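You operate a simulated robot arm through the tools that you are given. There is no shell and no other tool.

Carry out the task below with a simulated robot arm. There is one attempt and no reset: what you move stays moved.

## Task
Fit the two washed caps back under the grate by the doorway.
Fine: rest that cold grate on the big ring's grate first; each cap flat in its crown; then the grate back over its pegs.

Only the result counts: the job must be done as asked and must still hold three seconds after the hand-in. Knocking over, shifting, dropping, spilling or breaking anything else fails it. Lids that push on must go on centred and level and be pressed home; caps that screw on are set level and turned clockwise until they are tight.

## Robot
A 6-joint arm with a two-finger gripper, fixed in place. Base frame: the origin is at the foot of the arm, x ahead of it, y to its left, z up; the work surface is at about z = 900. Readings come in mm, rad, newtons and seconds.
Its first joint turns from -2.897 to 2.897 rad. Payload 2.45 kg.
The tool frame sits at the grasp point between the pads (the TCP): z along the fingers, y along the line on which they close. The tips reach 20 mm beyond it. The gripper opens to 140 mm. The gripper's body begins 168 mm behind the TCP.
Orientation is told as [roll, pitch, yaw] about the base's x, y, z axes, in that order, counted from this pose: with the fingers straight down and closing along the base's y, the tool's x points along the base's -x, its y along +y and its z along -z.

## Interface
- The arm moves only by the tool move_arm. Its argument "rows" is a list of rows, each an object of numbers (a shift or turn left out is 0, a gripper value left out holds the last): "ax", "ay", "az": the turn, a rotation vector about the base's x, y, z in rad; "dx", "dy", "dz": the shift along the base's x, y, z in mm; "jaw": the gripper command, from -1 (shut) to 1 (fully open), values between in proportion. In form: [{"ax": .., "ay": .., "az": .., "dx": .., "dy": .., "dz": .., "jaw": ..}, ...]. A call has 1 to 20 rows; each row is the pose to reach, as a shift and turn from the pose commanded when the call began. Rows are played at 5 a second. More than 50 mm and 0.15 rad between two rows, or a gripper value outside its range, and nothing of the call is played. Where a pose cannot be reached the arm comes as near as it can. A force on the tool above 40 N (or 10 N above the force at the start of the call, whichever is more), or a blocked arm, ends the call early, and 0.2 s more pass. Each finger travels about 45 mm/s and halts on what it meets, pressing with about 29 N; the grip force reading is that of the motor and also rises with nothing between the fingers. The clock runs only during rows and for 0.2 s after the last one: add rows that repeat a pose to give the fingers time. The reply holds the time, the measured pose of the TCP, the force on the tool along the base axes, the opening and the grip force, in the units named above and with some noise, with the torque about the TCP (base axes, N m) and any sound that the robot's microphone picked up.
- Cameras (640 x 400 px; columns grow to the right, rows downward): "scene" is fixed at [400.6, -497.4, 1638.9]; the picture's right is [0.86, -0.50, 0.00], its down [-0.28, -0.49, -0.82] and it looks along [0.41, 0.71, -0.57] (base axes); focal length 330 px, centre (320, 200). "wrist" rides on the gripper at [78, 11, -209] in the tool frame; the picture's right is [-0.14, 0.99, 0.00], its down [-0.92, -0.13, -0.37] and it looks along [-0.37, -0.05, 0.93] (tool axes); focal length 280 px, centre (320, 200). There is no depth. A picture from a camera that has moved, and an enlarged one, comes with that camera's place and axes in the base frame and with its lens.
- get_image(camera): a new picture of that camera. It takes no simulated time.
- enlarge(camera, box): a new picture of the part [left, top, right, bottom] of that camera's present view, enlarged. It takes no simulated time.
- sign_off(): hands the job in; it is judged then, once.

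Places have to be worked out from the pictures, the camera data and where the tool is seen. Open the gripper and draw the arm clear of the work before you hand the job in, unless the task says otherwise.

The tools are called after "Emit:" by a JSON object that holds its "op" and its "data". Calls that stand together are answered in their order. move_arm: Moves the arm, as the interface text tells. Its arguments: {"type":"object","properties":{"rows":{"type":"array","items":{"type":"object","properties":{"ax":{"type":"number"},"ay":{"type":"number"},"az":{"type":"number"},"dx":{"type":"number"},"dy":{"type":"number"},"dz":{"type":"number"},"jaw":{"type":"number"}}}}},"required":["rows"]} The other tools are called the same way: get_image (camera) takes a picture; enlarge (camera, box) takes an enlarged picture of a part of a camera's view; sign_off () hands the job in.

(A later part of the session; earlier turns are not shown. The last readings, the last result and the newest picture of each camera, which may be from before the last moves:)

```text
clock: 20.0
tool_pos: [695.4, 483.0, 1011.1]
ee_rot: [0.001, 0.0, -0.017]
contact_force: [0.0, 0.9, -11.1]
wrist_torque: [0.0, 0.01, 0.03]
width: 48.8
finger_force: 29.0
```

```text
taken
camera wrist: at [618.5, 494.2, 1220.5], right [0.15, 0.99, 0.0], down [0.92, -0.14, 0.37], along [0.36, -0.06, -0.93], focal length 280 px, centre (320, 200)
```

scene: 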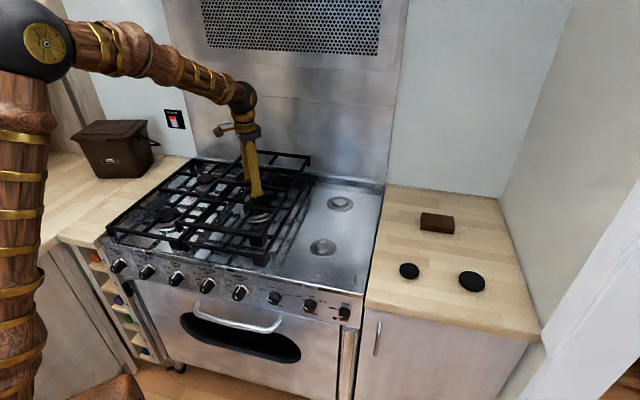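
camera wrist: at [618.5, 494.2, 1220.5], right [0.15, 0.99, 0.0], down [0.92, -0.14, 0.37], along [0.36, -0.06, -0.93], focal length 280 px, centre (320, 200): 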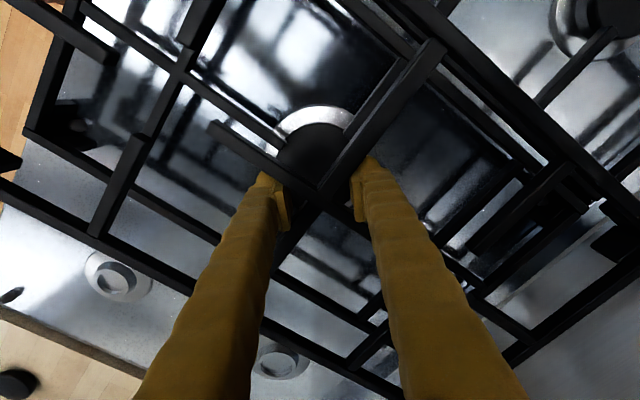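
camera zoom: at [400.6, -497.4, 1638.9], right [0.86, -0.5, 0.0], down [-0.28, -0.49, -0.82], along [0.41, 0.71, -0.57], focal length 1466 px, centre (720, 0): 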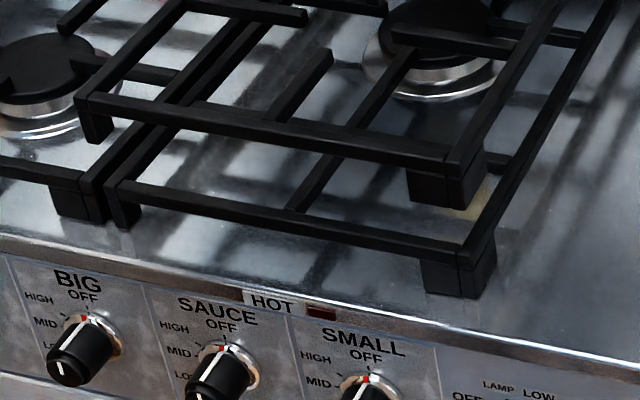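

The grate hovers over the middle one; front-left corner matches prediction to about 1 px. I'll check the front-right and rear corners more closely before lowering.

Emit:
{"op": "enlarge", "data": {"camera": "scene", "box": [235, 225, 295, 275]}}

Emit:
{"op": "enlarge", "data": {"camera": "scene", "box": [165, 215, 215, 255]}}

Emit:
{"op": "enlarge", "data": {"camera": "scene", "box": [230, 145, 330, 205]}}

```text
8.00 times, centred on (265, 250) of scene
camera zoom: at [400.6, -497.4, 1638.9], right [0.86, -0.5, 0.0], down [-0.28, -0.49, -0.82], along [0.41, 0.71, -0.57], focal length 2639 px, centre (760, -200)
```

zoom: 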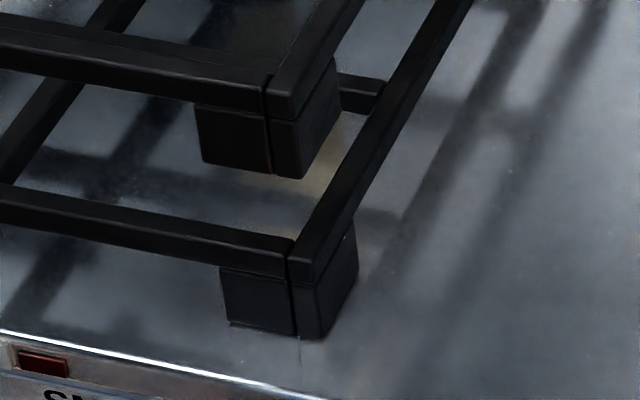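

```text
10.00 times, centred on (190, 235) of scene
camera zoom: at [400.6, -497.4, 1638.9], right [0.86, -0.5, 0.0], down [-0.28, -0.49, -0.82], along [0.41, 0.71, -0.57], focal length 3299 px, centre (1620, -150)
```

zoom: 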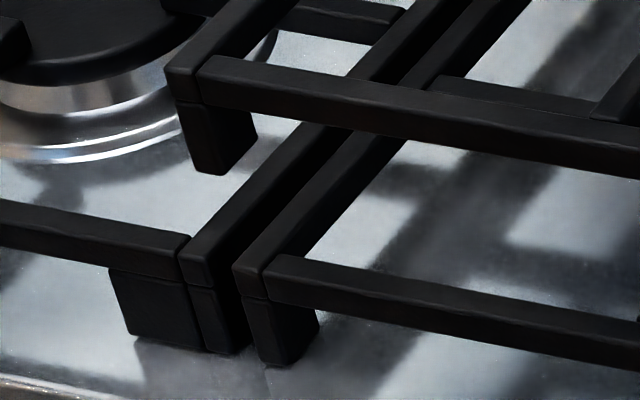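

```text
6.40 times, centred on (280, 175) of scene
camera zoom: at [400.6, -497.4, 1638.9], right [0.86, -0.5, 0.0], down [-0.28, -0.49, -0.82], along [0.41, 0.71, -0.57], focal length 2111 px, centre (576, 360)
```

zoom: 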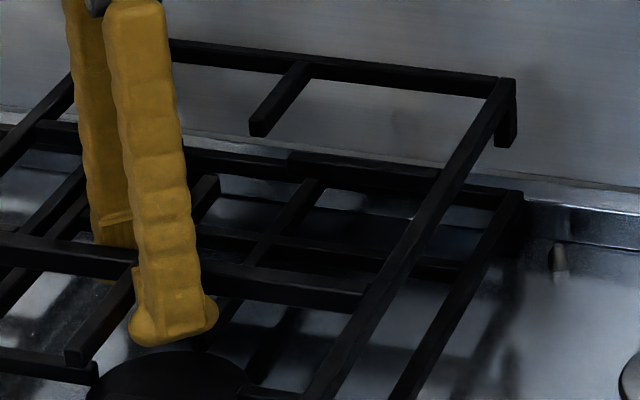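

Alignment errors are within a few millimetres (about +4 mm in y). I'll correct by −3 mm in y and lower most of the way, stopping short of contact.

Emit:
{"op": "move_arm", "data": {"rows": [{"dy": -1, "dz": -4, "az": -0.003}, {"dy": -3, "dz": -12, "az": -0.006}, {"dy": -3, "dz": -20, "az": -0.006}, {"dy": -3, "dz": -27, "az": -0.006}, {"dy": -3, "dz": -32, "az": -0.006}, {"dy": -3, "dz": -34, "az": -0.006}, {"dy": -3, "dz": -34, "az": -0.006}]}}

Emit:
{"op": "enlarge", "data": {"camera": "scene", "box": [235, 225, 295, 275]}}

Emit:
{"op": "enlarge", "data": {"camera": "scene", "box": [165, 215, 215, 255]}}

Emit:
{"op": "enlarge", "data": {"camera": "scene", "box": [230, 145, 330, 205]}}

```text
clock: 21.6
tool_pos: [697.0, 478.6, 976.3]
ee_rot: [0.0, 0.0, -0.023]
contact_force: [-1.0, 0.5, -11.3]
wrist_torque: [-0.01, -0.02, 0.0]
width: 48.9
finger_force: 28.9
```

```text
8.00 times, centred on (265, 250) of scene
camera zoom: at [400.6, -497.4, 1638.9], right [0.86, -0.5, 0.0], down [-0.28, -0.49, -0.82], along [0.41, 0.71, -0.57], focal length 2639 px, centre (760, -200)
```

zoom: 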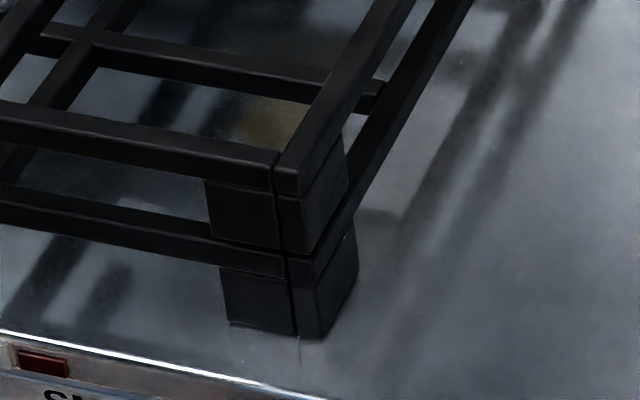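

```text
10.00 times, centred on (190, 235) of scene
camera zoom: at [400.6, -497.4, 1638.9], right [0.86, -0.5, 0.0], down [-0.28, -0.49, -0.82], along [0.41, 0.71, -0.57], focal length 3299 px, centre (1620, -150)
```

zoom: 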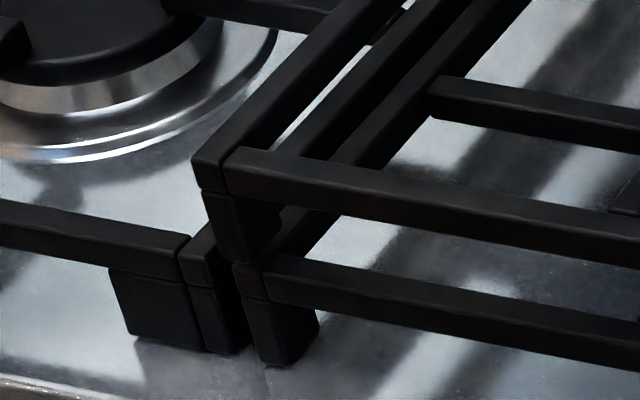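

```text
6.40 times, centred on (280, 175) of scene
camera zoom: at [400.6, -497.4, 1638.9], right [0.86, -0.5, 0.0], down [-0.28, -0.49, -0.82], along [0.41, 0.71, -0.57], focal length 2111 px, centre (576, 360)
```

zoom: 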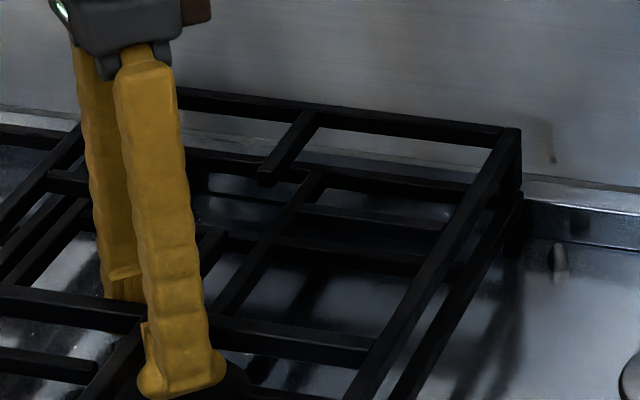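

All corners line up within ~4 mm. I lower in small steps, watching the load transfer to the middle grate.

Emit:
{"op": "move_arm", "data": {"rows": [{"dz": -1.5}, {"dz": -3}, {"dz": -4}, {"dz": -4}]}}

```text
clock: 22.6
tool_pos: [695.7, 479.7, 973.2]
ee_rot: [0.0, -0.001, -0.022]
contact_force: [-1.0, -0.3, -11.3]
wrist_torque: [-0.03, 0.02, -0.02]
width: 48.9
finger_force: 28.4
```

Emit:
{"op": "move_arm", "data": {"rows": [{"dz": -1}, {"dz": -2}, {"dz": -2}]}}

Emit:
{"op": "move_arm", "data": {"rows": [{"dz": -1}, {"dz": -2}, {"dz": -2}]}}

```text
clock: 23.4
tool_pos: [696.2, 480.4, 972.6]
ee_rot: [0.0, -0.001, -0.022]
contact_force: [0.1, -1.1, -11.9]
wrist_torque: [-0.03, 0.05, -0.03]
width: 48.7
finger_force: 28.9
```

```text
clock: 24.2
tool_pos: [695.1, 479.1, 972.0]
ee_rot: [0.002, -0.003, -0.023]
contact_force: [-4.4, -2.8, 31.7]
wrist_torque: [-0.2, 0.29, -0.02]
width: 49.1
finger_force: 29.2
```

The feet have landed (force swung to +32 N). I back up slightly to unload before opening.

Emit:
{"op": "move_arm", "data": {"rows": [{"dz": 0.7}, {"dz": 1.0}, {"dz": 1.0}]}}

Emit:
{"op": "enlarge", "data": {"camera": "scene", "box": [160, 145, 320, 285]}}

```text
clock: 25.0
tool_pos: [695.7, 480.4, 970.9]
ee_rot: [0.0, -0.002, -0.022]
contact_force: [1.8, 2.7, 34.9]
wrist_torque: [0.11, -0.15, 0.03]
width: 48.9
finger_force: 29.3
```

```text
2.86 times, centred on (240, 215) of scene
camera zoom: at [400.6, -497.4, 1638.9], right [0.86, -0.5, 0.0], down [-0.28, -0.49, -0.82], along [0.41, 0.71, -0.57], focal length 943 px, centre (549, 157)
```

zoom: 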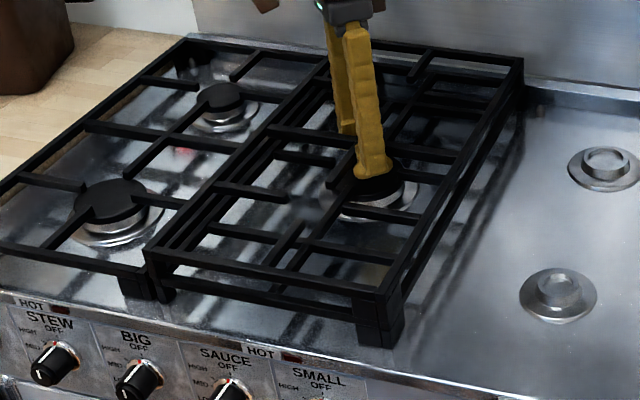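

Still pushing +35 N, so I ease the tool up a bit more.

Emit:
{"op": "move_arm", "data": {"rows": [{"dz": 0.7}, {"dz": 1.4}, {"dz": 1.4}]}}

```text
clock: 25.8
tool_pos: [695.8, 479.3, 971.1]
ee_rot: [0.001, 0.0, -0.023]
contact_force: [5.4, 6.3, 10.3]
wrist_torque: [0.19, -0.25, -0.03]
width: 49.0
finger_force: 28.7
```

Emit:
{"op": "move_arm", "data": {"rows": [{"dz": 0.4}, {"dz": 0.4}]}}

Emit:
{"op": "enlarge", "data": {"camera": "scene", "box": [235, 225, 295, 275]}}

Emit:
{"op": "enlarge", "data": {"camera": "scene", "box": [165, 215, 215, 255]}}

Emit:
{"op": "enlarge", "data": {"camera": "scene", "box": [230, 145, 330, 205]}}

```text
clock: 26.4
tool_pos: [696.1, 478.3, 971.7]
ee_rot: [-0.002, 0.002, -0.023]
contact_force: [1.4, 1.2, -6.3]
wrist_torque: [0.21, -0.14, -0.03]
width: 48.8
finger_force: 28.9
```

```text
8.00 times, centred on (265, 250) of scene
camera zoom: at [400.6, -497.4, 1638.9], right [0.86, -0.5, 0.0], down [-0.28, -0.49, -0.82], along [0.41, 0.71, -0.57], focal length 2639 px, centre (760, -200)
```

zoom: 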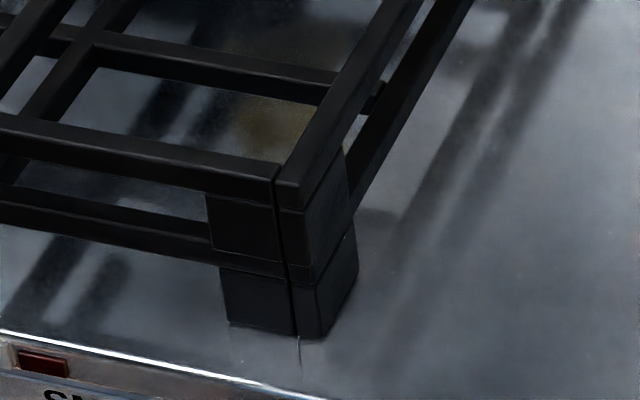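

```text
10.00 times, centred on (190, 235) of scene
camera zoom: at [400.6, -497.4, 1638.9], right [0.86, -0.5, 0.0], down [-0.28, -0.49, -0.82], along [0.41, 0.71, -0.57], focal length 3299 px, centre (1620, -150)
```

zoom: 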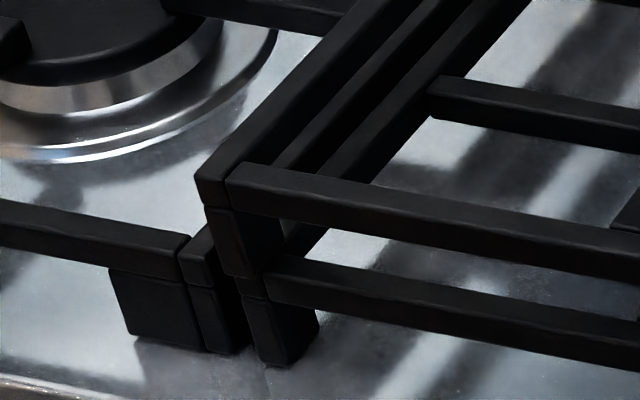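

```text
6.40 times, centred on (280, 175) of scene
camera zoom: at [400.6, -497.4, 1638.9], right [0.86, -0.5, 0.0], down [-0.28, -0.49, -0.82], along [0.41, 0.71, -0.57], focal length 2111 px, centre (576, 360)
```

zoom: 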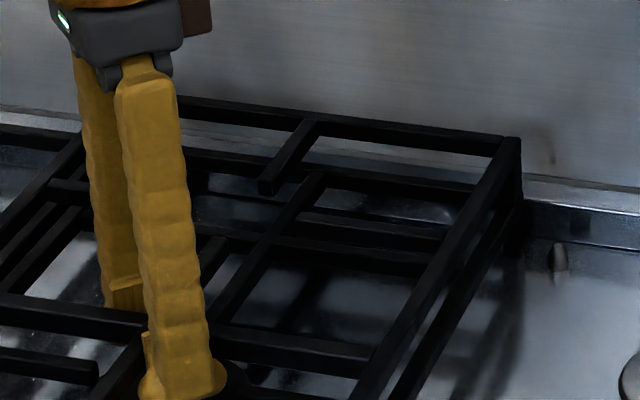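

The upper grate now rests corner-on-corner on the middle one with little residual load. I'll open the jaws slowly and retreat straight up.

Emit:
{"op": "move_arm", "data": {"rows": [{"dz": -0.3, "jaw": -0.25}, {"dz": -0.3, "jaw": -0.1}, {"dz": -0.3, "jaw": 0.2}, {"dz": -0.3, "jaw": 0.43}, {"dz": -0.3, "jaw": 0.43}, {"dz": -0.3, "jaw": 0.43}]}}

Emit:
{"op": "enlarge", "data": {"camera": "wrist", "box": [240, 130, 400, 250]}}

Emit:
{"op": "enlarge", "data": {"camera": "scene", "box": [160, 145, 320, 285]}}

```text
clock: 27.8
tool_pos: [695.7, 479.5, 971.7]
ee_rot: [0.001, 0.0, -0.024]
contact_force: [0.0, 0.8, -0.6]
wrist_torque: [0.0, 0.02, 0.02]
width: 100.2
finger_force: 0.0
```

```text
3.33 times, centred on (320, 190) of wrist
camera zoom: at [618.4, 491.0, 1181.3], right [0.16, 0.99, 0.0], down [0.92, -0.15, 0.37], along [0.36, -0.06, -0.93], focal length 935 px, centre (320, 233)
```

zoom: 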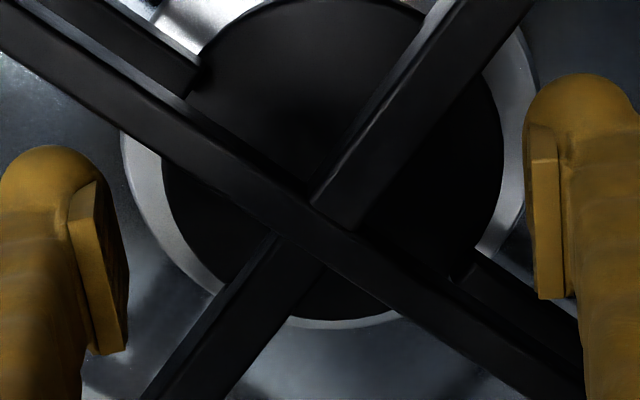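

```text
2.86 times, centred on (240, 215) of scene
camera zoom: at [400.6, -497.4, 1638.9], right [0.86, -0.5, 0.0], down [-0.28, -0.49, -0.82], along [0.41, 0.71, -0.57], focal length 943 px, centre (549, 157)
```

zoom: 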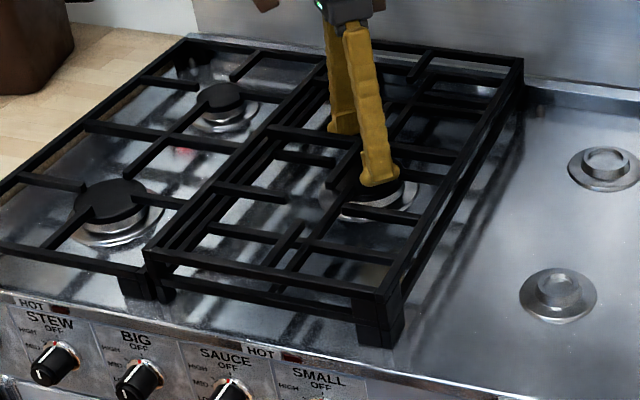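

Released cleanly; the grate sits stable on the middle grate. I retreat straight up and move over the bare right section to view the crowns and pegs.

Emit:
{"op": "move_arm", "data": {"rows": [{"dz": 20}, {"dz": 55}, {"dz": 95}, {"dz": 135}, {"dz": 160}, {"dx": 30, "dy": -45, "dz": 160}, {"dx": 60, "dy": -85, "dz": 160}, {"dx": 90, "dy": -125, "dz": 160}, {"dx": 120, "dy": -165, "dz": 160}, {"dx": 135, "dy": -200, "dz": 160}, {"dx": 135, "dy": -205, "dz": 160, "az": 0.023}, {"dx": 135, "dy": -205, "dz": 160, "az": 0.023}]}}

Emit:
{"op": "get_image", "data": {"camera": "wrist"}}

Emit:
{"op": "enlarge", "data": {"camera": "scene", "box": [290, 180, 370, 260]}}

Emit:
{"op": "enlarge", "data": {"camera": "scene", "box": [250, 160, 390, 300]}}

```text
refused: row 6 steps farther than a row can; nothing moved
```

```text
taken
camera wrist: at [618.4, 491.0, 1181.3], right [0.16, 0.99, 0.0], down [0.92, -0.15, 0.37], along [0.36, -0.06, -0.93], focal length 280 px, centre (320, 200)
```

wrist: 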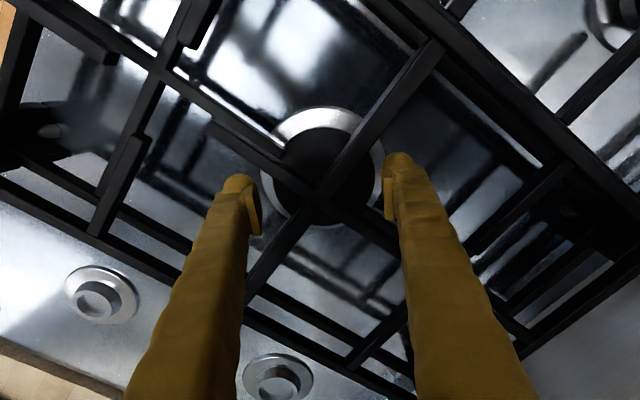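

```text
5.00 times, centred on (330, 220) of scene
camera zoom: at [400.6, -497.4, 1638.9], right [0.86, -0.5, 0.0], down [-0.28, -0.49, -0.82], along [0.41, 0.71, -0.57], focal length 1650 px, centre (270, 100)
```

zoom: 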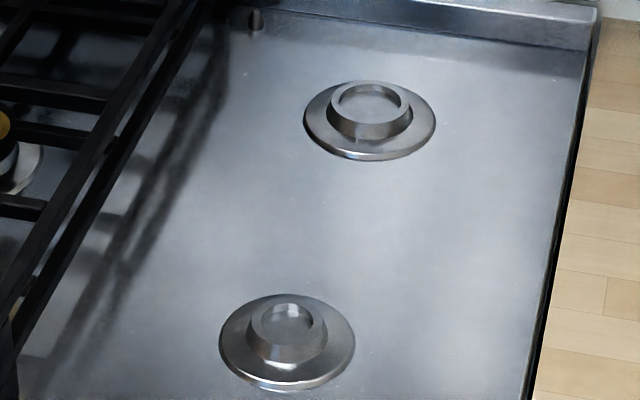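

```text
2.86 times, centred on (320, 230) of scene
camera zoom: at [400.6, -497.4, 1638.9], right [0.86, -0.5, 0.0], down [-0.28, -0.49, -0.82], along [0.41, 0.71, -0.57], focal length 943 px, centre (320, 114)
```

zoom: 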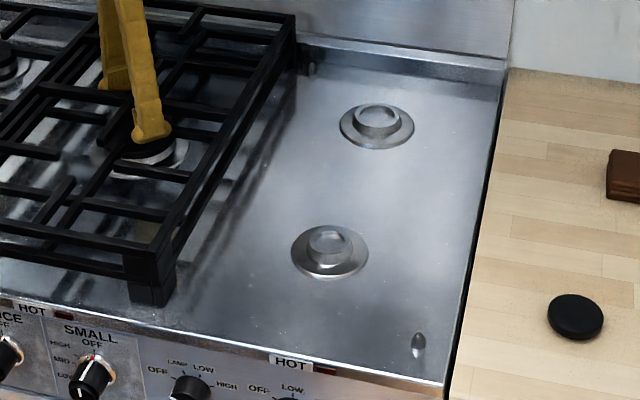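

The step was slightly too long, so nothing moved. The pictures show just two pegs (front-right, rear-left) and both bare crowns. I'll resend with shorter steps.

Emit:
{"op": "move_arm", "data": {"rows": [{"dz": 20}, {"dz": 55}, {"dz": 95}, {"dz": 135}, {"dz": 160}, {"dx": 20, "dy": -35, "dz": 160}, {"dx": 45, "dy": -70, "dz": 160}, {"dx": 70, "dy": -105, "dz": 160}, {"dx": 95, "dy": -140, "dz": 160}, {"dx": 115, "dy": -175, "dz": 160}, {"dx": 135, "dy": -205, "dz": 160, "az": 0.023}, {"dx": 135, "dy": -205, "dz": 160, "az": 0.023}]}}

Emit:
{"op": "get_image", "data": {"camera": "wrist"}}

Emit:
{"op": "enlarge", "data": {"camera": "wrist", "box": [210, 60, 350, 180]}}

Emit:
{"op": "enlarge", "data": {"camera": "wrist", "box": [300, 160, 440, 280]}}

```text
clock: 30.4
tool_pos: [829.9, 274.6, 1134.0]
ee_rot: [-0.001, -0.001, 0.0]
contact_force: [0.3, 1.0, -0.5]
wrist_torque: [0.01, 0.0, 0.01]
width: 100.2
finger_force: 0.1
```

```text
taken
camera wrist: at [752.5, 284.5, 1341.9], right [0.14, 0.99, 0.0], down [0.92, -0.13, 0.37], along [0.37, -0.05, -0.93], focal length 280 px, centre (320, 200)
```

wrist: 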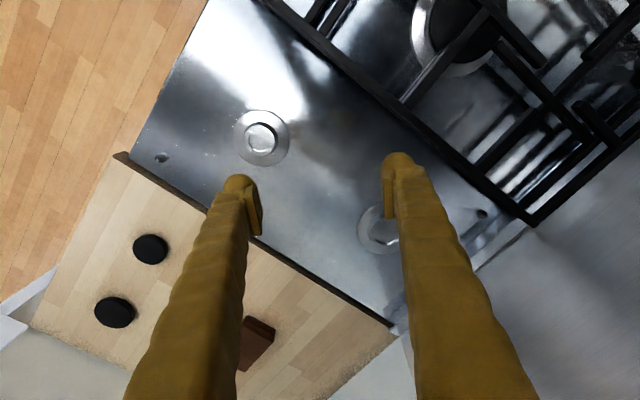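

```text
3.33 times, centred on (280, 120) of wrist
camera zoom: at [752.5, 284.5, 1341.9], right [0.14, 0.99, 0.0], down [0.92, -0.13, 0.37], along [0.37, -0.05, -0.93], focal length 935 px, centre (453, 467)
```

zoom: 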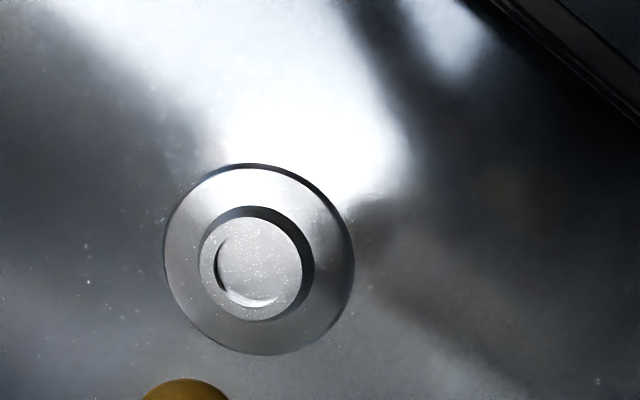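

```text
3.33 times, centred on (370, 220) of wrist
camera zoom: at [752.5, 284.5, 1341.9], right [0.14, 0.99, 0.0], down [0.92, -0.13, 0.37], along [0.37, -0.05, -0.93], focal length 935 px, centre (153, 133)
```

zoom: 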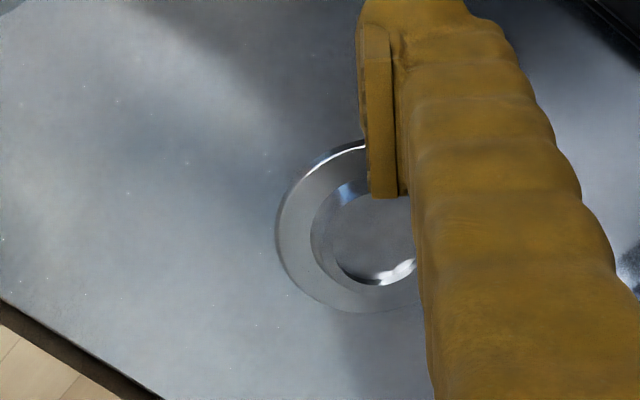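

The crowns measure about (810,184) for the smaller front one and (993,366) for the larger rear one. Next I look closely at the two caps on the counter.

Emit:
{"op": "enlarge", "data": {"camera": "scene", "box": [390, 250, 430, 290]}}

Emit:
{"op": "enlarge", "data": {"camera": "scene", "box": [445, 255, 495, 305]}}

Emit:
{"op": "enlarge", "data": {"camera": "wrist", "box": [80, 220, 180, 340]}}

```text
10.00 times, centred on (410, 270) of scene
camera zoom: at [400.6, -497.4, 1638.9], right [0.86, -0.5, 0.0], down [-0.28, -0.49, -0.82], along [0.41, 0.71, -0.57], focal length 3299 px, centre (-580, -500)
```

zoom: 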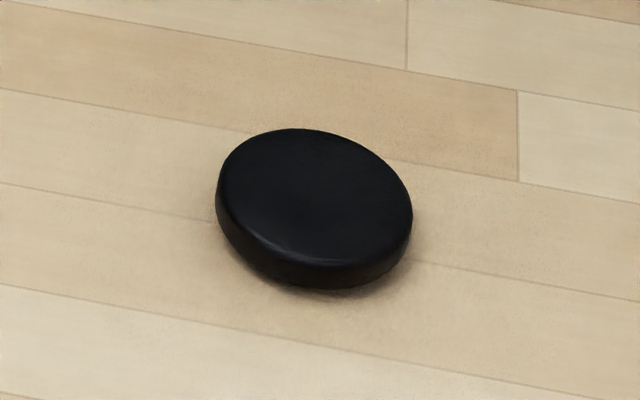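

```text
8.00 times, centred on (470, 280) of scene
camera zoom: at [400.6, -497.4, 1638.9], right [0.86, -0.5, 0.0], down [-0.28, -0.49, -0.82], along [0.41, 0.71, -0.57], focal length 2639 px, centre (-880, -440)
```

zoom: 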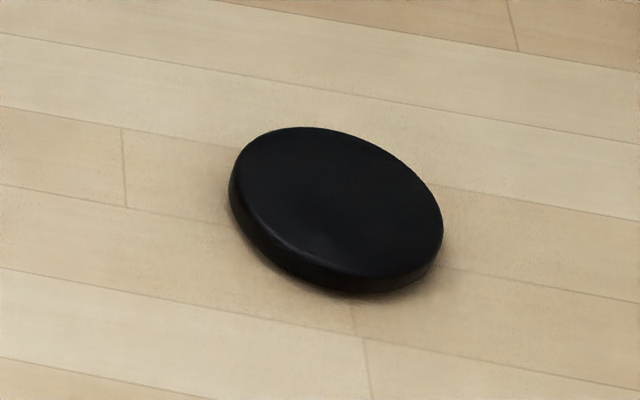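

```text
3.33 times, centred on (130, 280) of wrist
camera zoom: at [752.5, 284.5, 1341.9], right [0.14, 0.99, 0.0], down [0.92, -0.13, 0.37], along [0.37, -0.05, -0.93], focal length 935 px, centre (953, -67)
```

zoom: 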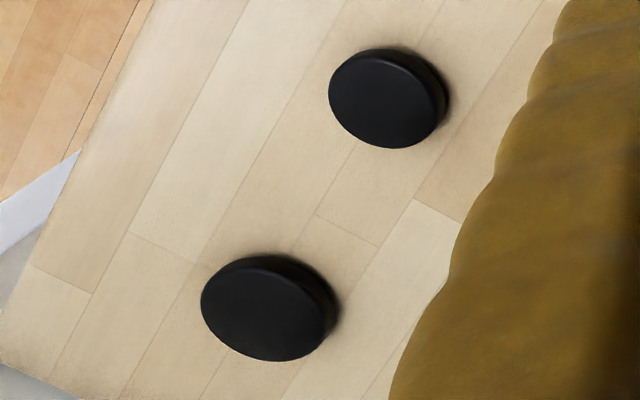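

Triangulation gives the counter at z≈912 and cap tops at z≈926: small cap centre (967.5,−42.5), Ø≈58; large cap centre (1092,−161.5), Ø≈76. I'll go above the small cap first, which belongs on the smaller front crown.

Emit:
{"op": "move_arm", "data": {"rows": [{"dx": 15, "dy": -35}, {"dx": 32, "dy": -75}, {"dx": 50, "dy": -115}, {"dx": 67, "dy": -155}, {"dx": 85, "dy": -195}, {"dx": 102, "dy": -235}, {"dx": 120, "dy": -275}, {"dx": 137, "dy": -310}, {"dx": 137.5, "dy": -317}, {"dx": 137.5, "dy": -317, "dz": -45}, {"dx": 137.5, "dy": -317, "dz": -90}, {"dx": 137.5, "dy": -317, "dz": -134}, {"dx": 137.5, "dy": -317, "dz": -134}]}}

Emit:
{"op": "get_image", "data": {"camera": "wrist"}}

Emit:
{"op": "enlarge", "data": {"camera": "wrist", "box": [250, 110, 390, 230]}}

Emit:
{"op": "get_image", "data": {"camera": "scene"}}

```text
clock: 33.2
tool_pos: [968.3, -44.0, 996.8]
ee_rot: [0.0, 0.0, 0.001]
contact_force: [0.0, 0.6, 0.2]
wrist_torque: [-0.02, 0.03, -0.01]
width: 100.1
finger_force: 0.0
```

```text
taken
camera wrist: at [890.6, -33.6, 1206.2], right [0.14, 0.99, 0.0], down [0.92, -0.13, 0.37], along [0.37, -0.05, -0.93], focal length 280 px, centre (320, 200)
```

wrist: 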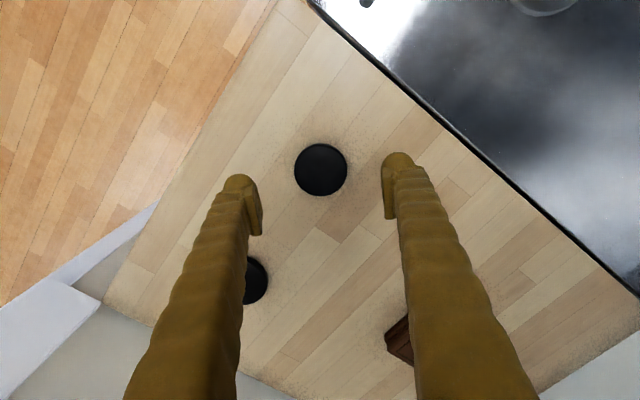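

```text
3.33 times, centred on (320, 170) of wrist
camera zoom: at [890.6, -33.6, 1206.2], right [0.14, 0.99, 0.0], down [0.92, -0.13, 0.37], along [0.37, -0.05, -0.93], focal length 935 px, centre (320, 300)
```

zoom: 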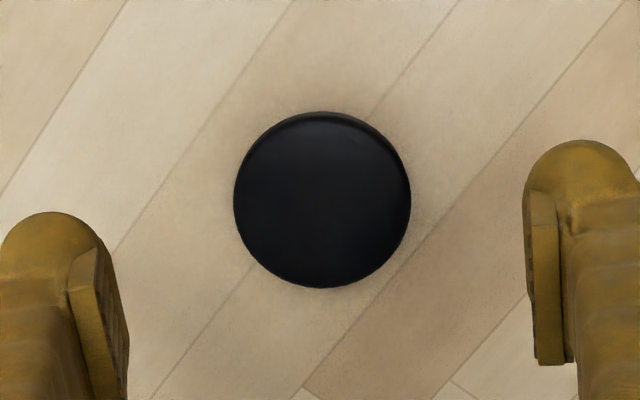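

```text
taken
```

scene: 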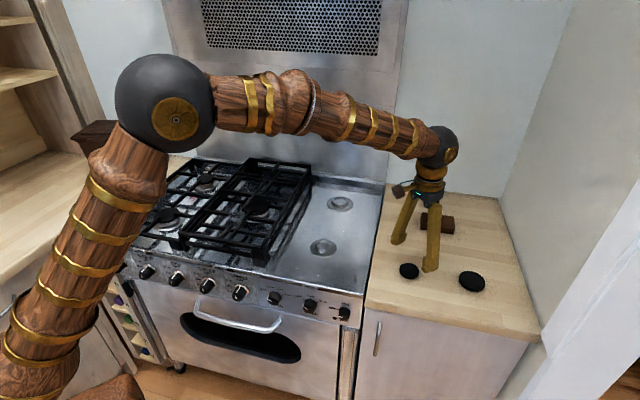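

The small cap sits at about (969.7,−44.1), within ~1 mm of the tool axis. I'll lower with the fingers on either side of it, tips just above the counter.

Emit:
{"op": "move_arm", "data": {"rows": [{"dx": 0.5, "dy": 0.3, "dz": -25}, {"dx": 1.1, "dy": 0.5, "dz": -45}, {"dx": 1.1, "dy": 0.5, "dz": -56}, {"dx": 1.1, "dy": 0.5, "dz": -60}, {"dx": 1.1, "dy": 0.5, "dz": -62.5}, {"dx": 1.1, "dy": 0.5, "dz": -62.5}]}}

Emit:
{"op": "get_image", "data": {"camera": "wrist"}}

Emit:
{"op": "enlarge", "data": {"camera": "wrist", "box": [240, 130, 400, 250]}}

Emit:
{"op": "enlarge", "data": {"camera": "scene", "box": [380, 235, 450, 295]}}

```text
clock: 34.6
tool_pos: [969.5, -42.5, 935.9]
ee_rot: [0.002, 0.0, 0.0]
contact_force: [-0.6, 0.0, 0.9]
wrist_torque: [0.01, 0.05, 0.02]
width: 100.2
finger_force: 0.0
```

```text
taken
camera wrist: at [891.8, -32.8, 1144.5], right [0.14, 0.99, 0.0], down [0.92, -0.13, 0.37], along [0.37, -0.05, -0.93], focal length 280 px, centre (320, 200)
```

wrist: 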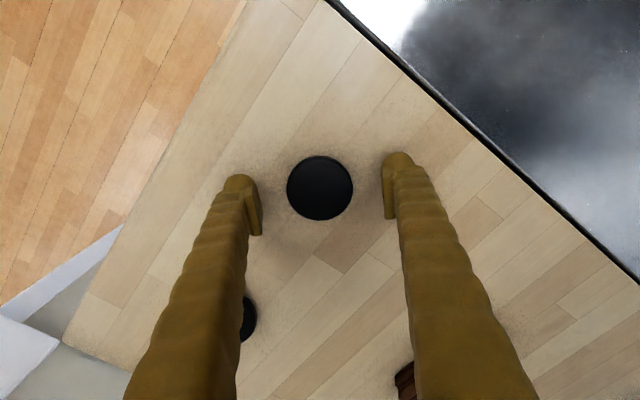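

```text
3.33 times, centred on (320, 190) of wrist
camera zoom: at [891.8, -32.8, 1144.5], right [0.14, 0.99, 0.0], down [0.92, -0.13, 0.37], along [0.37, -0.05, -0.93], focal length 935 px, centre (320, 233)
```

zoom: 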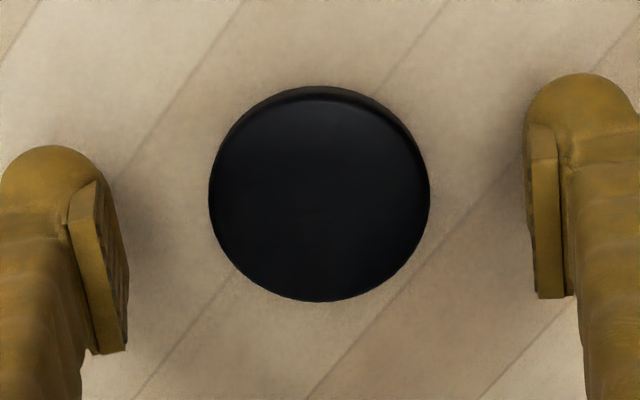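

```text
6.67 times, centred on (415, 265) of scene
camera zoom: at [400.6, -497.4, 1638.9], right [0.86, -0.5, 0.0], down [-0.28, -0.49, -0.82], along [0.41, 0.71, -0.57], focal length 2199 px, centre (-313, -233)
```

zoom: 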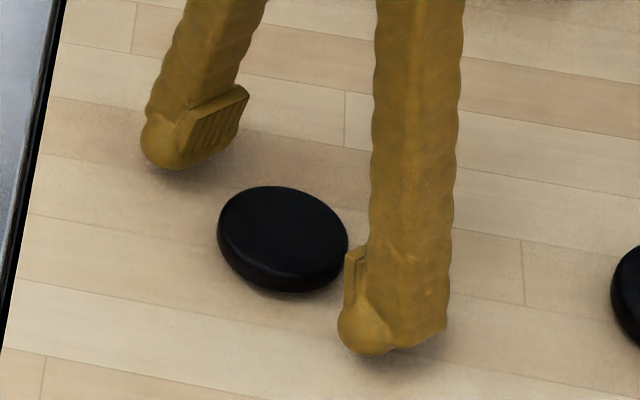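

The cap is centred between the fingers to within a millimetre. I lower 2 mm more and close on it.

Emit:
{"op": "move_arm", "data": {"rows": [{"dz": -1.5}, {"dz": -2.2}, {"dz": -2.2, "jaw": 0.1}, {"dz": -2.2, "jaw": -0.15}, {"dz": -2.2, "jaw": -1}, {"dz": -2.2, "jaw": -1}, {"dz": -2.2, "jaw": -1}]}}

Emit:
{"op": "enlarge", "data": {"camera": "wrist", "box": [240, 130, 400, 250]}}

Emit:
{"op": "enlarge", "data": {"camera": "scene", "box": [380, 235, 450, 295]}}

```text
clock: 36.2
tool_pos: [970.0, -42.1, 933.9]
ee_rot: [0.0, 0.001, -0.001]
contact_force: [0.5, 0.6, -0.2]
wrist_torque: [0.02, -0.01, -0.01]
width: 53.8
finger_force: 28.9
```

```text
3.33 times, centred on (320, 190) of wrist
camera zoom: at [891.7, -32.7, 1142.6], right [0.14, 0.99, 0.0], down [0.92, -0.13, 0.37], along [0.37, -0.05, -0.93], focal length 935 px, centre (320, 233)
```

zoom: 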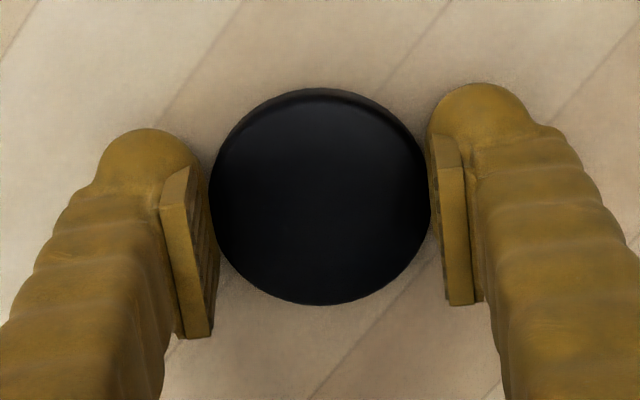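

```text
6.67 times, centred on (415, 265) of scene
camera zoom: at [400.6, -497.4, 1638.9], right [0.86, -0.5, 0.0], down [-0.28, -0.49, -0.82], along [0.41, 0.71, -0.57], focal length 2199 px, centre (-313, -233)
```

zoom: 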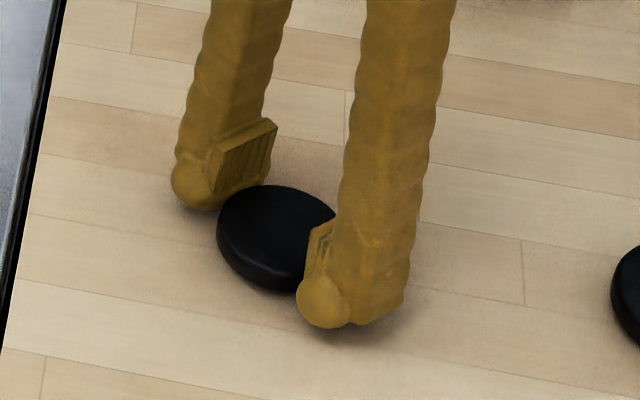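

Gripped at 53.8 mm. I lift the cap gently and check that it stays level in the pads.

Emit:
{"op": "move_arm", "data": {"rows": [{"dz": 3}, {"dz": 10}, {"dz": 22}, {"dz": 40}, {"dz": 60}, {"dz": 80}, {"dz": 80}]}}

Emit:
{"op": "enlarge", "data": {"camera": "wrist", "box": [240, 130, 400, 250]}}

Emit:
{"op": "enlarge", "data": {"camera": "scene", "box": [380, 200, 450, 260]}}

```text
clock: 37.8
tool_pos: [969.4, -41.0, 1014.4]
ee_rot: [0.001, 0.001, 0.0]
contact_force: [0.2, -0.5, -0.3]
wrist_torque: [0.03, 0.01, 0.0]
width: 53.8
finger_force: 29.1
```

```text
3.33 times, centred on (320, 190) of wrist
camera zoom: at [891.7, -31.8, 1223.1], right [0.14, 0.99, 0.0], down [0.92, -0.13, 0.37], along [0.37, -0.05, -0.93], focal length 935 px, centre (320, 233)
```

zoom: 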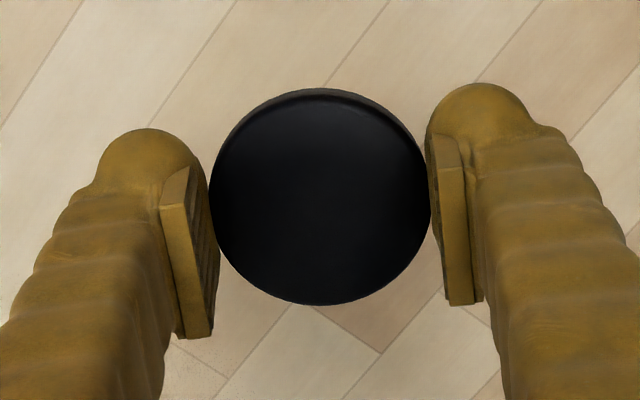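

```text
6.67 times, centred on (415, 230) of scene
camera zoom: at [400.6, -497.4, 1638.9], right [0.86, -0.5, 0.0], down [-0.28, -0.49, -0.82], along [0.41, 0.71, -0.57], focal length 2199 px, centre (-313, 0)
```

zoom: 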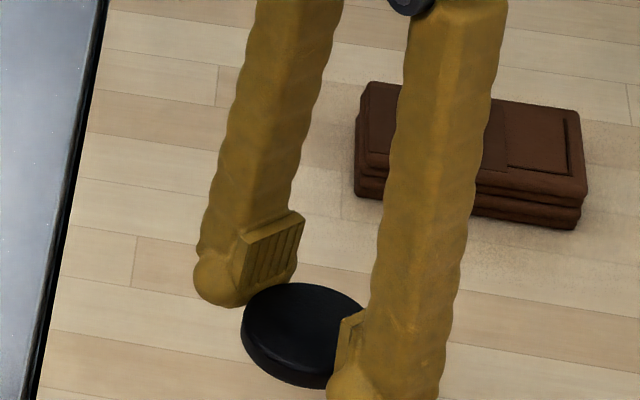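

Emit:
{"op": "enlarge", "data": {"camera": "scene", "box": [400, 235, 435, 265]}}

```text
13.33 times, centred on (418, 250) of scene
camera zoom: at [400.6, -497.4, 1638.9], right [0.86, -0.5, 0.0], down [-0.28, -0.49, -0.82], along [0.41, 0.71, -0.57], focal length 4399 px, centre (-980, -467)
```

zoom: 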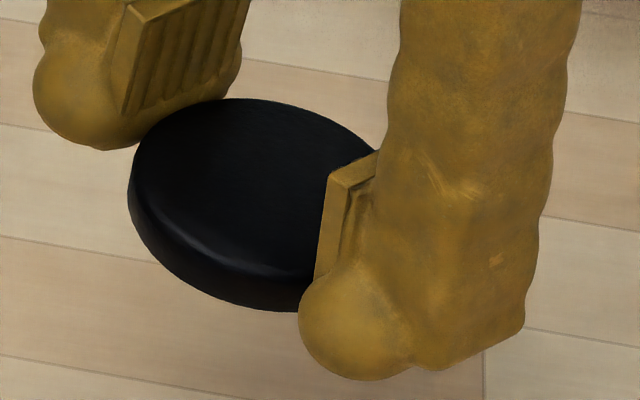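

The cap is held level and centred on the TCP. I carry it toward the front crown, stopping offset outward by ~40 mm so the wrist camera sees the crown for fine alignment.

Emit:
{"op": "move_arm", "data": {"rows": [{"dx": -8, "dy": 15, "dz": 10}, {"dx": -22, "dy": 42, "dz": 26}, {"dx": -38, "dy": 72, "dz": 26}, {"dx": -54, "dy": 102, "dz": 26}, {"dx": -70, "dy": 132, "dz": 26}, {"dx": -86, "dy": 162, "dz": 26}, {"dx": -102, "dy": 192, "dz": 26}, {"dx": -114, "dy": 215, "dz": 26}, {"dx": -120, "dy": 227, "dz": 26}, {"dx": -120, "dy": 227, "dz": 26}]}}

Emit:
{"op": "get_image", "data": {"camera": "wrist"}}

Emit:
{"op": "enlarge", "data": {"camera": "wrist", "box": [250, 80, 390, 230]}}

```text
clock: 40.0
tool_pos: [849.0, 183.8, 1039.9]
ee_rot: [0.0, 0.0, 0.001]
contact_force: [-0.2, -0.3, -0.8]
wrist_torque: [0.0, 0.01, -0.04]
width: 53.7
finger_force: 28.8
```

```text
taken
camera wrist: at [771.1, 194.1, 1248.7], right [0.14, 0.99, 0.0], down [0.92, -0.13, 0.37], along [0.37, -0.05, -0.93], focal length 280 px, centre (320, 200)
```

wrist: 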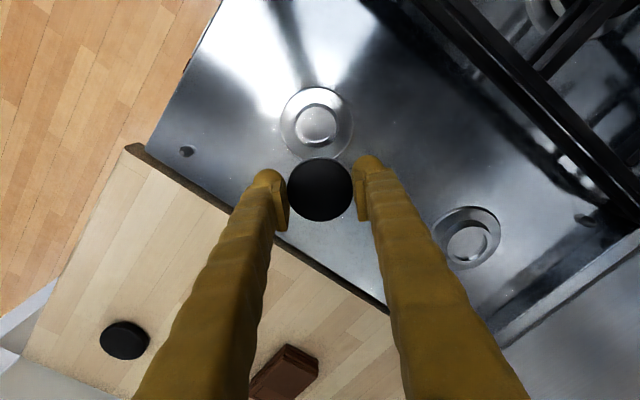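

```text
2.67 times, centred on (320, 155) of wrist
camera zoom: at [771.1, 194.1, 1248.7], right [0.14, 0.99, 0.0], down [0.92, -0.13, 0.37], along [0.37, -0.05, -0.93], focal length 748 px, centre (320, 320)
```

zoom: 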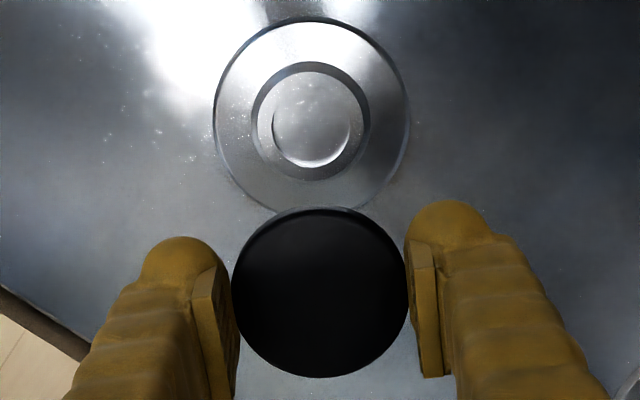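

The crown is clearly visible at about (810,184.5), i.e. (−39.1,+1.4) from the TCP. I move above it and lower to a couple of centimetres above the rim.

Emit:
{"op": "move_arm", "data": {"rows": [{"dx": -12, "dy": 0.5, "dz": 0}, {"dx": -27, "dy": 1, "dz": -10}, {"dx": -36, "dy": 1.4, "dz": -30}, {"dx": -39.1, "dy": 1.4, "dz": -55}, {"dx": -39.1, "dy": 1.4, "dz": -75}, {"dx": -39.1, "dy": 1.4, "dz": -80}, {"dx": -39.1, "dy": 1.4, "dz": -80}]}}

Emit:
{"op": "enlarge", "data": {"camera": "wrist", "box": [240, 110, 400, 240]}}

Emit:
{"op": "enlarge", "data": {"camera": "scene", "box": [295, 215, 355, 265]}}

```text
clock: 41.6
tool_pos: [810.8, 186.5, 958.9]
ee_rot: [0.0, 0.0, 0.001]
contact_force: [-0.2, 0.0, -0.2]
wrist_torque: [0.0, -0.02, 0.02]
width: 54.0
finger_force: 29.4
```

```text
3.08 times, centred on (320, 175) of wrist
camera zoom: at [732.2, 196.0, 1168.0], right [0.14, 0.99, 0.0], down [0.92, -0.13, 0.37], along [0.37, -0.05, -0.93], focal length 863 px, centre (320, 277)
```

zoom: 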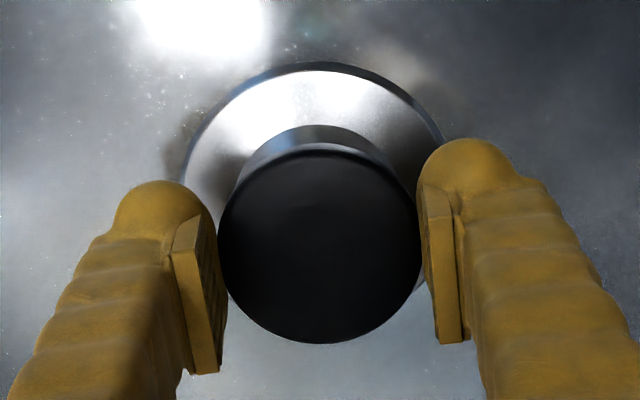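

```text
8.00 times, centred on (325, 240) of scene
camera zoom: at [400.6, -497.4, 1638.9], right [0.86, -0.5, 0.0], down [-0.28, -0.49, -0.82], along [0.41, 0.71, -0.57], focal length 2639 px, centre (280, -120)
```

zoom: 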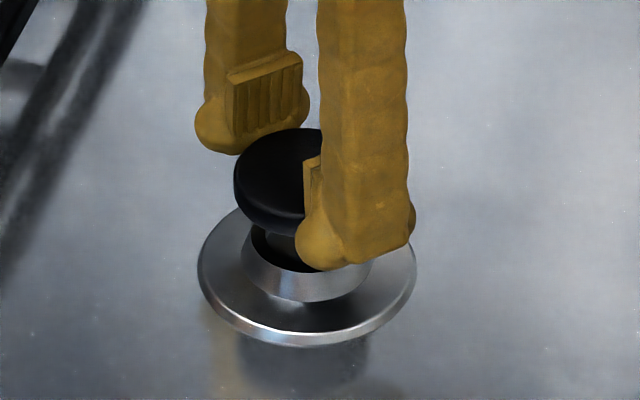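

Wrist and scene views agree the cap is concentric with the crown within about 1 mm. I lower toward the rim in steps, watching the force.

Emit:
{"op": "move_arm", "data": {"rows": [{"dz": -4}, {"dz": -8}, {"dz": -11}, {"dz": -13}, {"dz": -13}]}}

Emit:
{"op": "enlarge", "data": {"camera": "wrist", "box": [240, 110, 400, 240]}}

Emit:
{"op": "enlarge", "data": {"camera": "scene", "box": [295, 215, 355, 265]}}

```text
clock: 42.8
tool_pos: [810.4, 186.9, 946.4]
ee_rot: [0.0, -0.002, 0.0]
contact_force: [-0.9, -0.5, -0.1]
wrist_torque: [0.0, -0.02, 0.03]
width: 53.7
finger_force: 28.9
```

```text
3.08 times, centred on (320, 175) of wrist
camera zoom: at [732.6, 196.2, 1155.1], right [0.14, 0.99, 0.0], down [0.92, -0.13, 0.37], along [0.37, -0.05, -0.93], focal length 863 px, centre (320, 277)
```

zoom: 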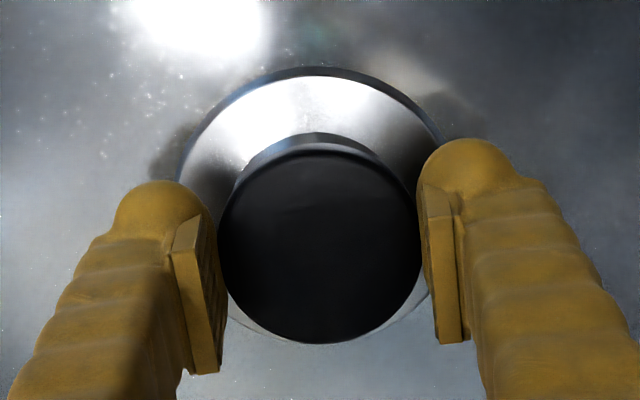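

```text
8.00 times, centred on (325, 240) of scene
camera zoom: at [400.6, -497.4, 1638.9], right [0.86, -0.5, 0.0], down [-0.28, -0.49, -0.82], along [0.41, 0.71, -0.57], focal length 2639 px, centre (280, -120)
```

zoom: 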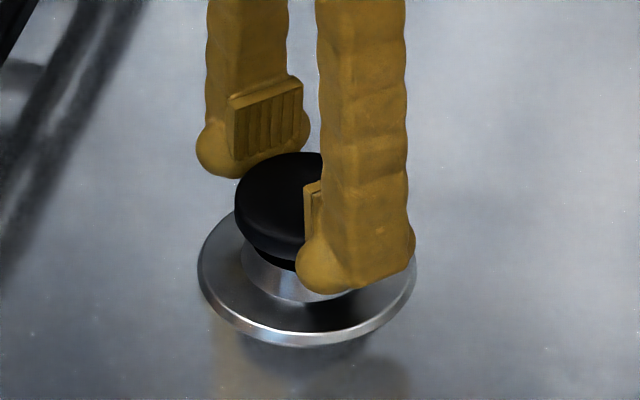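

Emit:
{"op": "move_arm", "data": {"rows": [{"dz": -1.5}, {"dz": -3}, {"dz": -3}]}}

Emit:
{"op": "move_arm", "data": {"rows": [{"dz": -1}, {"dz": -2}, {"dz": -2}]}}

```text
clock: 43.6
tool_pos: [811.0, 185.6, 943.1]
ee_rot: [0.001, 0.0, 0.001]
contact_force: [0.1, 0.4, -0.4]
wrist_torque: [0.02, -0.02, 0.0]
width: 54.1
finger_force: 29.0
```

```text
clock: 44.4
tool_pos: [810.2, 186.1, 941.5]
ee_rot: [-0.001, 0.001, -0.001]
contact_force: [0.1, 0.1, -0.1]
wrist_torque: [0.0, 0.02, -0.03]
width: 54.1
finger_force: 29.4
```

Emit:
{"op": "move_arm", "data": {"rows": [{"dz": -1}, {"dz": -2}, {"dz": -2}]}}

Emit:
{"op": "enlarge", "data": {"camera": "scene", "box": [295, 215, 355, 265]}}

```text
clock: 45.2
tool_pos: [810.2, 186.2, 938.9]
ee_rot: [0.0, 0.0, -0.001]
contact_force: [0.1, -0.5, -1.0]
wrist_torque: [0.0, -0.02, -0.04]
width: 54.0
finger_force: 28.9
```

```text
8.00 times, centred on (325, 240) of scene
camera zoom: at [400.6, -497.4, 1638.9], right [0.86, -0.5, 0.0], down [-0.28, -0.49, -0.82], along [0.41, 0.71, -0.57], focal length 2639 px, centre (280, -120)
```

zoom: 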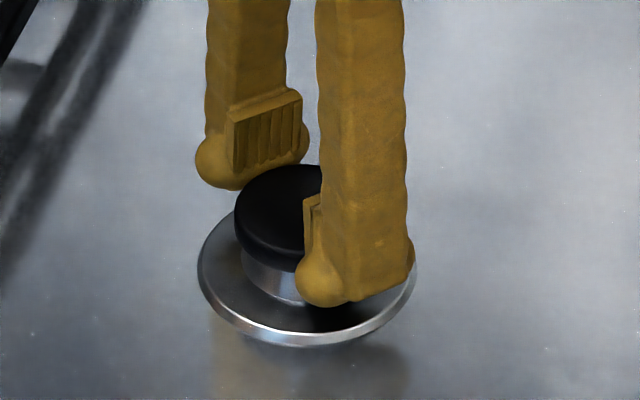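

Emit:
{"op": "move_arm", "data": {"rows": [{"dz": -1}, {"dz": -1.5}, {"dz": -1.5}]}}

Emit:
{"op": "move_arm", "data": {"rows": [{"dz": -1}, {"dz": -1.5}, {"dz": -1.5}]}}

```text
clock: 46.0
tool_pos: [809.3, 185.5, 938.0]
ee_rot: [0.002, -0.001, 0.002]
contact_force: [0.5, 0.1, -0.7]
wrist_torque: [0.0, 0.01, 0.01]
width: 54.1
finger_force: 29.3
```

```text
clock: 46.8
tool_pos: [811.4, 185.8, 936.5]
ee_rot: [0.0, 0.0, 0.0]
contact_force: [-1.0, -0.4, 4.9]
wrist_torque: [0.08, 0.03, -0.01]
width: 54.2
finger_force: 28.6
```

Emit:
{"op": "enlarge", "data": {"camera": "scene", "box": [305, 225, 345, 260]}}

Emit:
{"op": "enlarge", "data": {"camera": "wrist", "box": [240, 110, 400, 240]}}

```text
11.43 times, centred on (325, 242) of scene
camera zoom: at [400.6, -497.4, 1638.9], right [0.86, -0.5, 0.0], down [-0.28, -0.49, -0.82], along [0.41, 0.71, -0.57], focal length 3770 px, centre (263, -286)
```

zoom: 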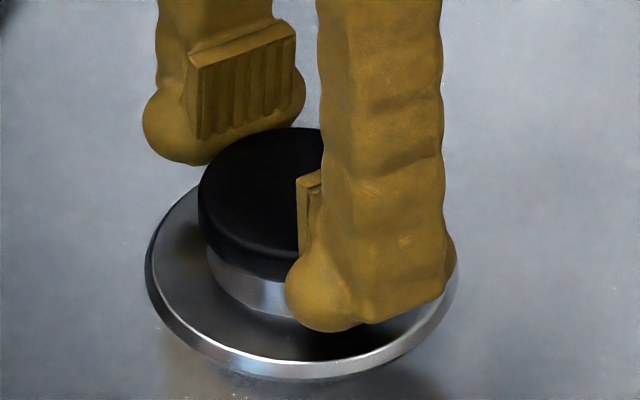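

```text
3.08 times, centred on (320, 175) of wrist
camera zoom: at [732.6, 196.4, 1145.6], right [0.14, 0.99, 0.0], down [0.92, -0.13, 0.37], along [0.37, -0.05, -0.93], focal length 863 px, centre (320, 277)
```

zoom: 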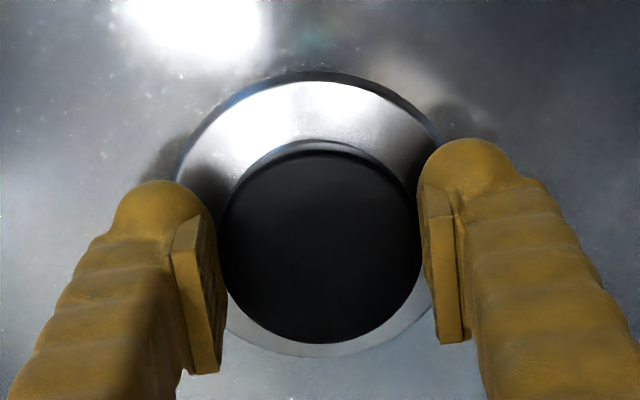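

The disc now sits directly on the rim with no gap and the force has begun to rise (+4.9 N), consistent with the cap seated. I press slightly to confirm, then release.

Emit:
{"op": "move_arm", "data": {"rows": [{"dz": -0.6}, {"dz": -0.6}]}}

```text
clock: 47.4
tool_pos: [808.7, 187.8, 936.8]
ee_rot: [0.001, 0.0, 0.0]
contact_force: [-5.5, 0.1, 19.3]
wrist_torque: [0.0, 0.2, -0.1]
width: 54.0
finger_force: 29.2
```

Emit:
{"op": "move_arm", "data": {"rows": [{"dz": 0.5}, {"dz": 0.5, "jaw": -0.2}, {"dz": 0.5, "jaw": -0.1}, {"dz": 0.5, "jaw": 0.1}, {"dz": 0.5, "jaw": 0.3}, {"dz": 0.5, "jaw": 0.3}]}}

Emit:
{"op": "enlarge", "data": {"camera": "scene", "box": [305, 225, 345, 260]}}

Emit:
{"op": "enlarge", "data": {"camera": "wrist", "box": [240, 110, 400, 240]}}

```text
clock: 48.8
tool_pos: [810.7, 186.1, 936.9]
ee_rot: [-0.001, -0.001, 0.001]
contact_force: [0.0, -0.6, -1.5]
wrist_torque: [0.04, -0.05, 0.0]
width: 90.9
finger_force: 0.0
```

```text
11.43 times, centred on (325, 242) of scene
camera zoom: at [400.6, -497.4, 1638.9], right [0.86, -0.5, 0.0], down [-0.28, -0.49, -0.82], along [0.41, 0.71, -0.57], focal length 3770 px, centre (263, -286)
```

zoom: 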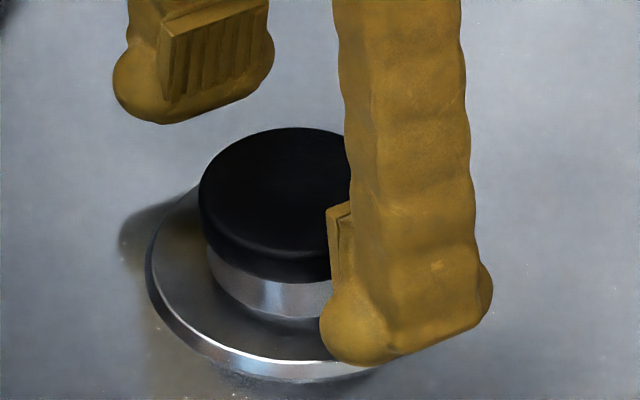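

```text
3.08 times, centred on (320, 175) of wrist
camera zoom: at [732.7, 196.3, 1145.2], right [0.14, 0.99, 0.0], down [0.92, -0.13, 0.37], along [0.37, -0.05, -0.93], focal length 863 px, centre (320, 277)
```

zoom: 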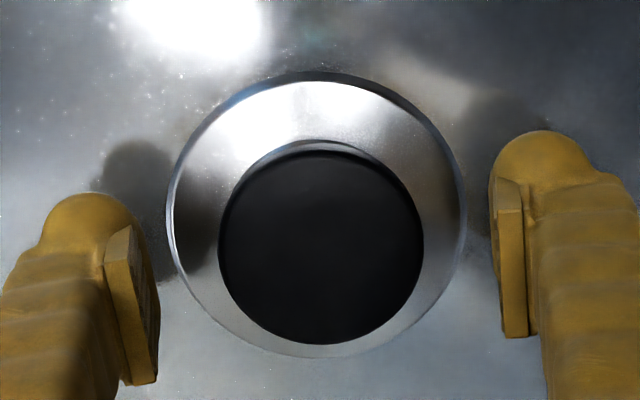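

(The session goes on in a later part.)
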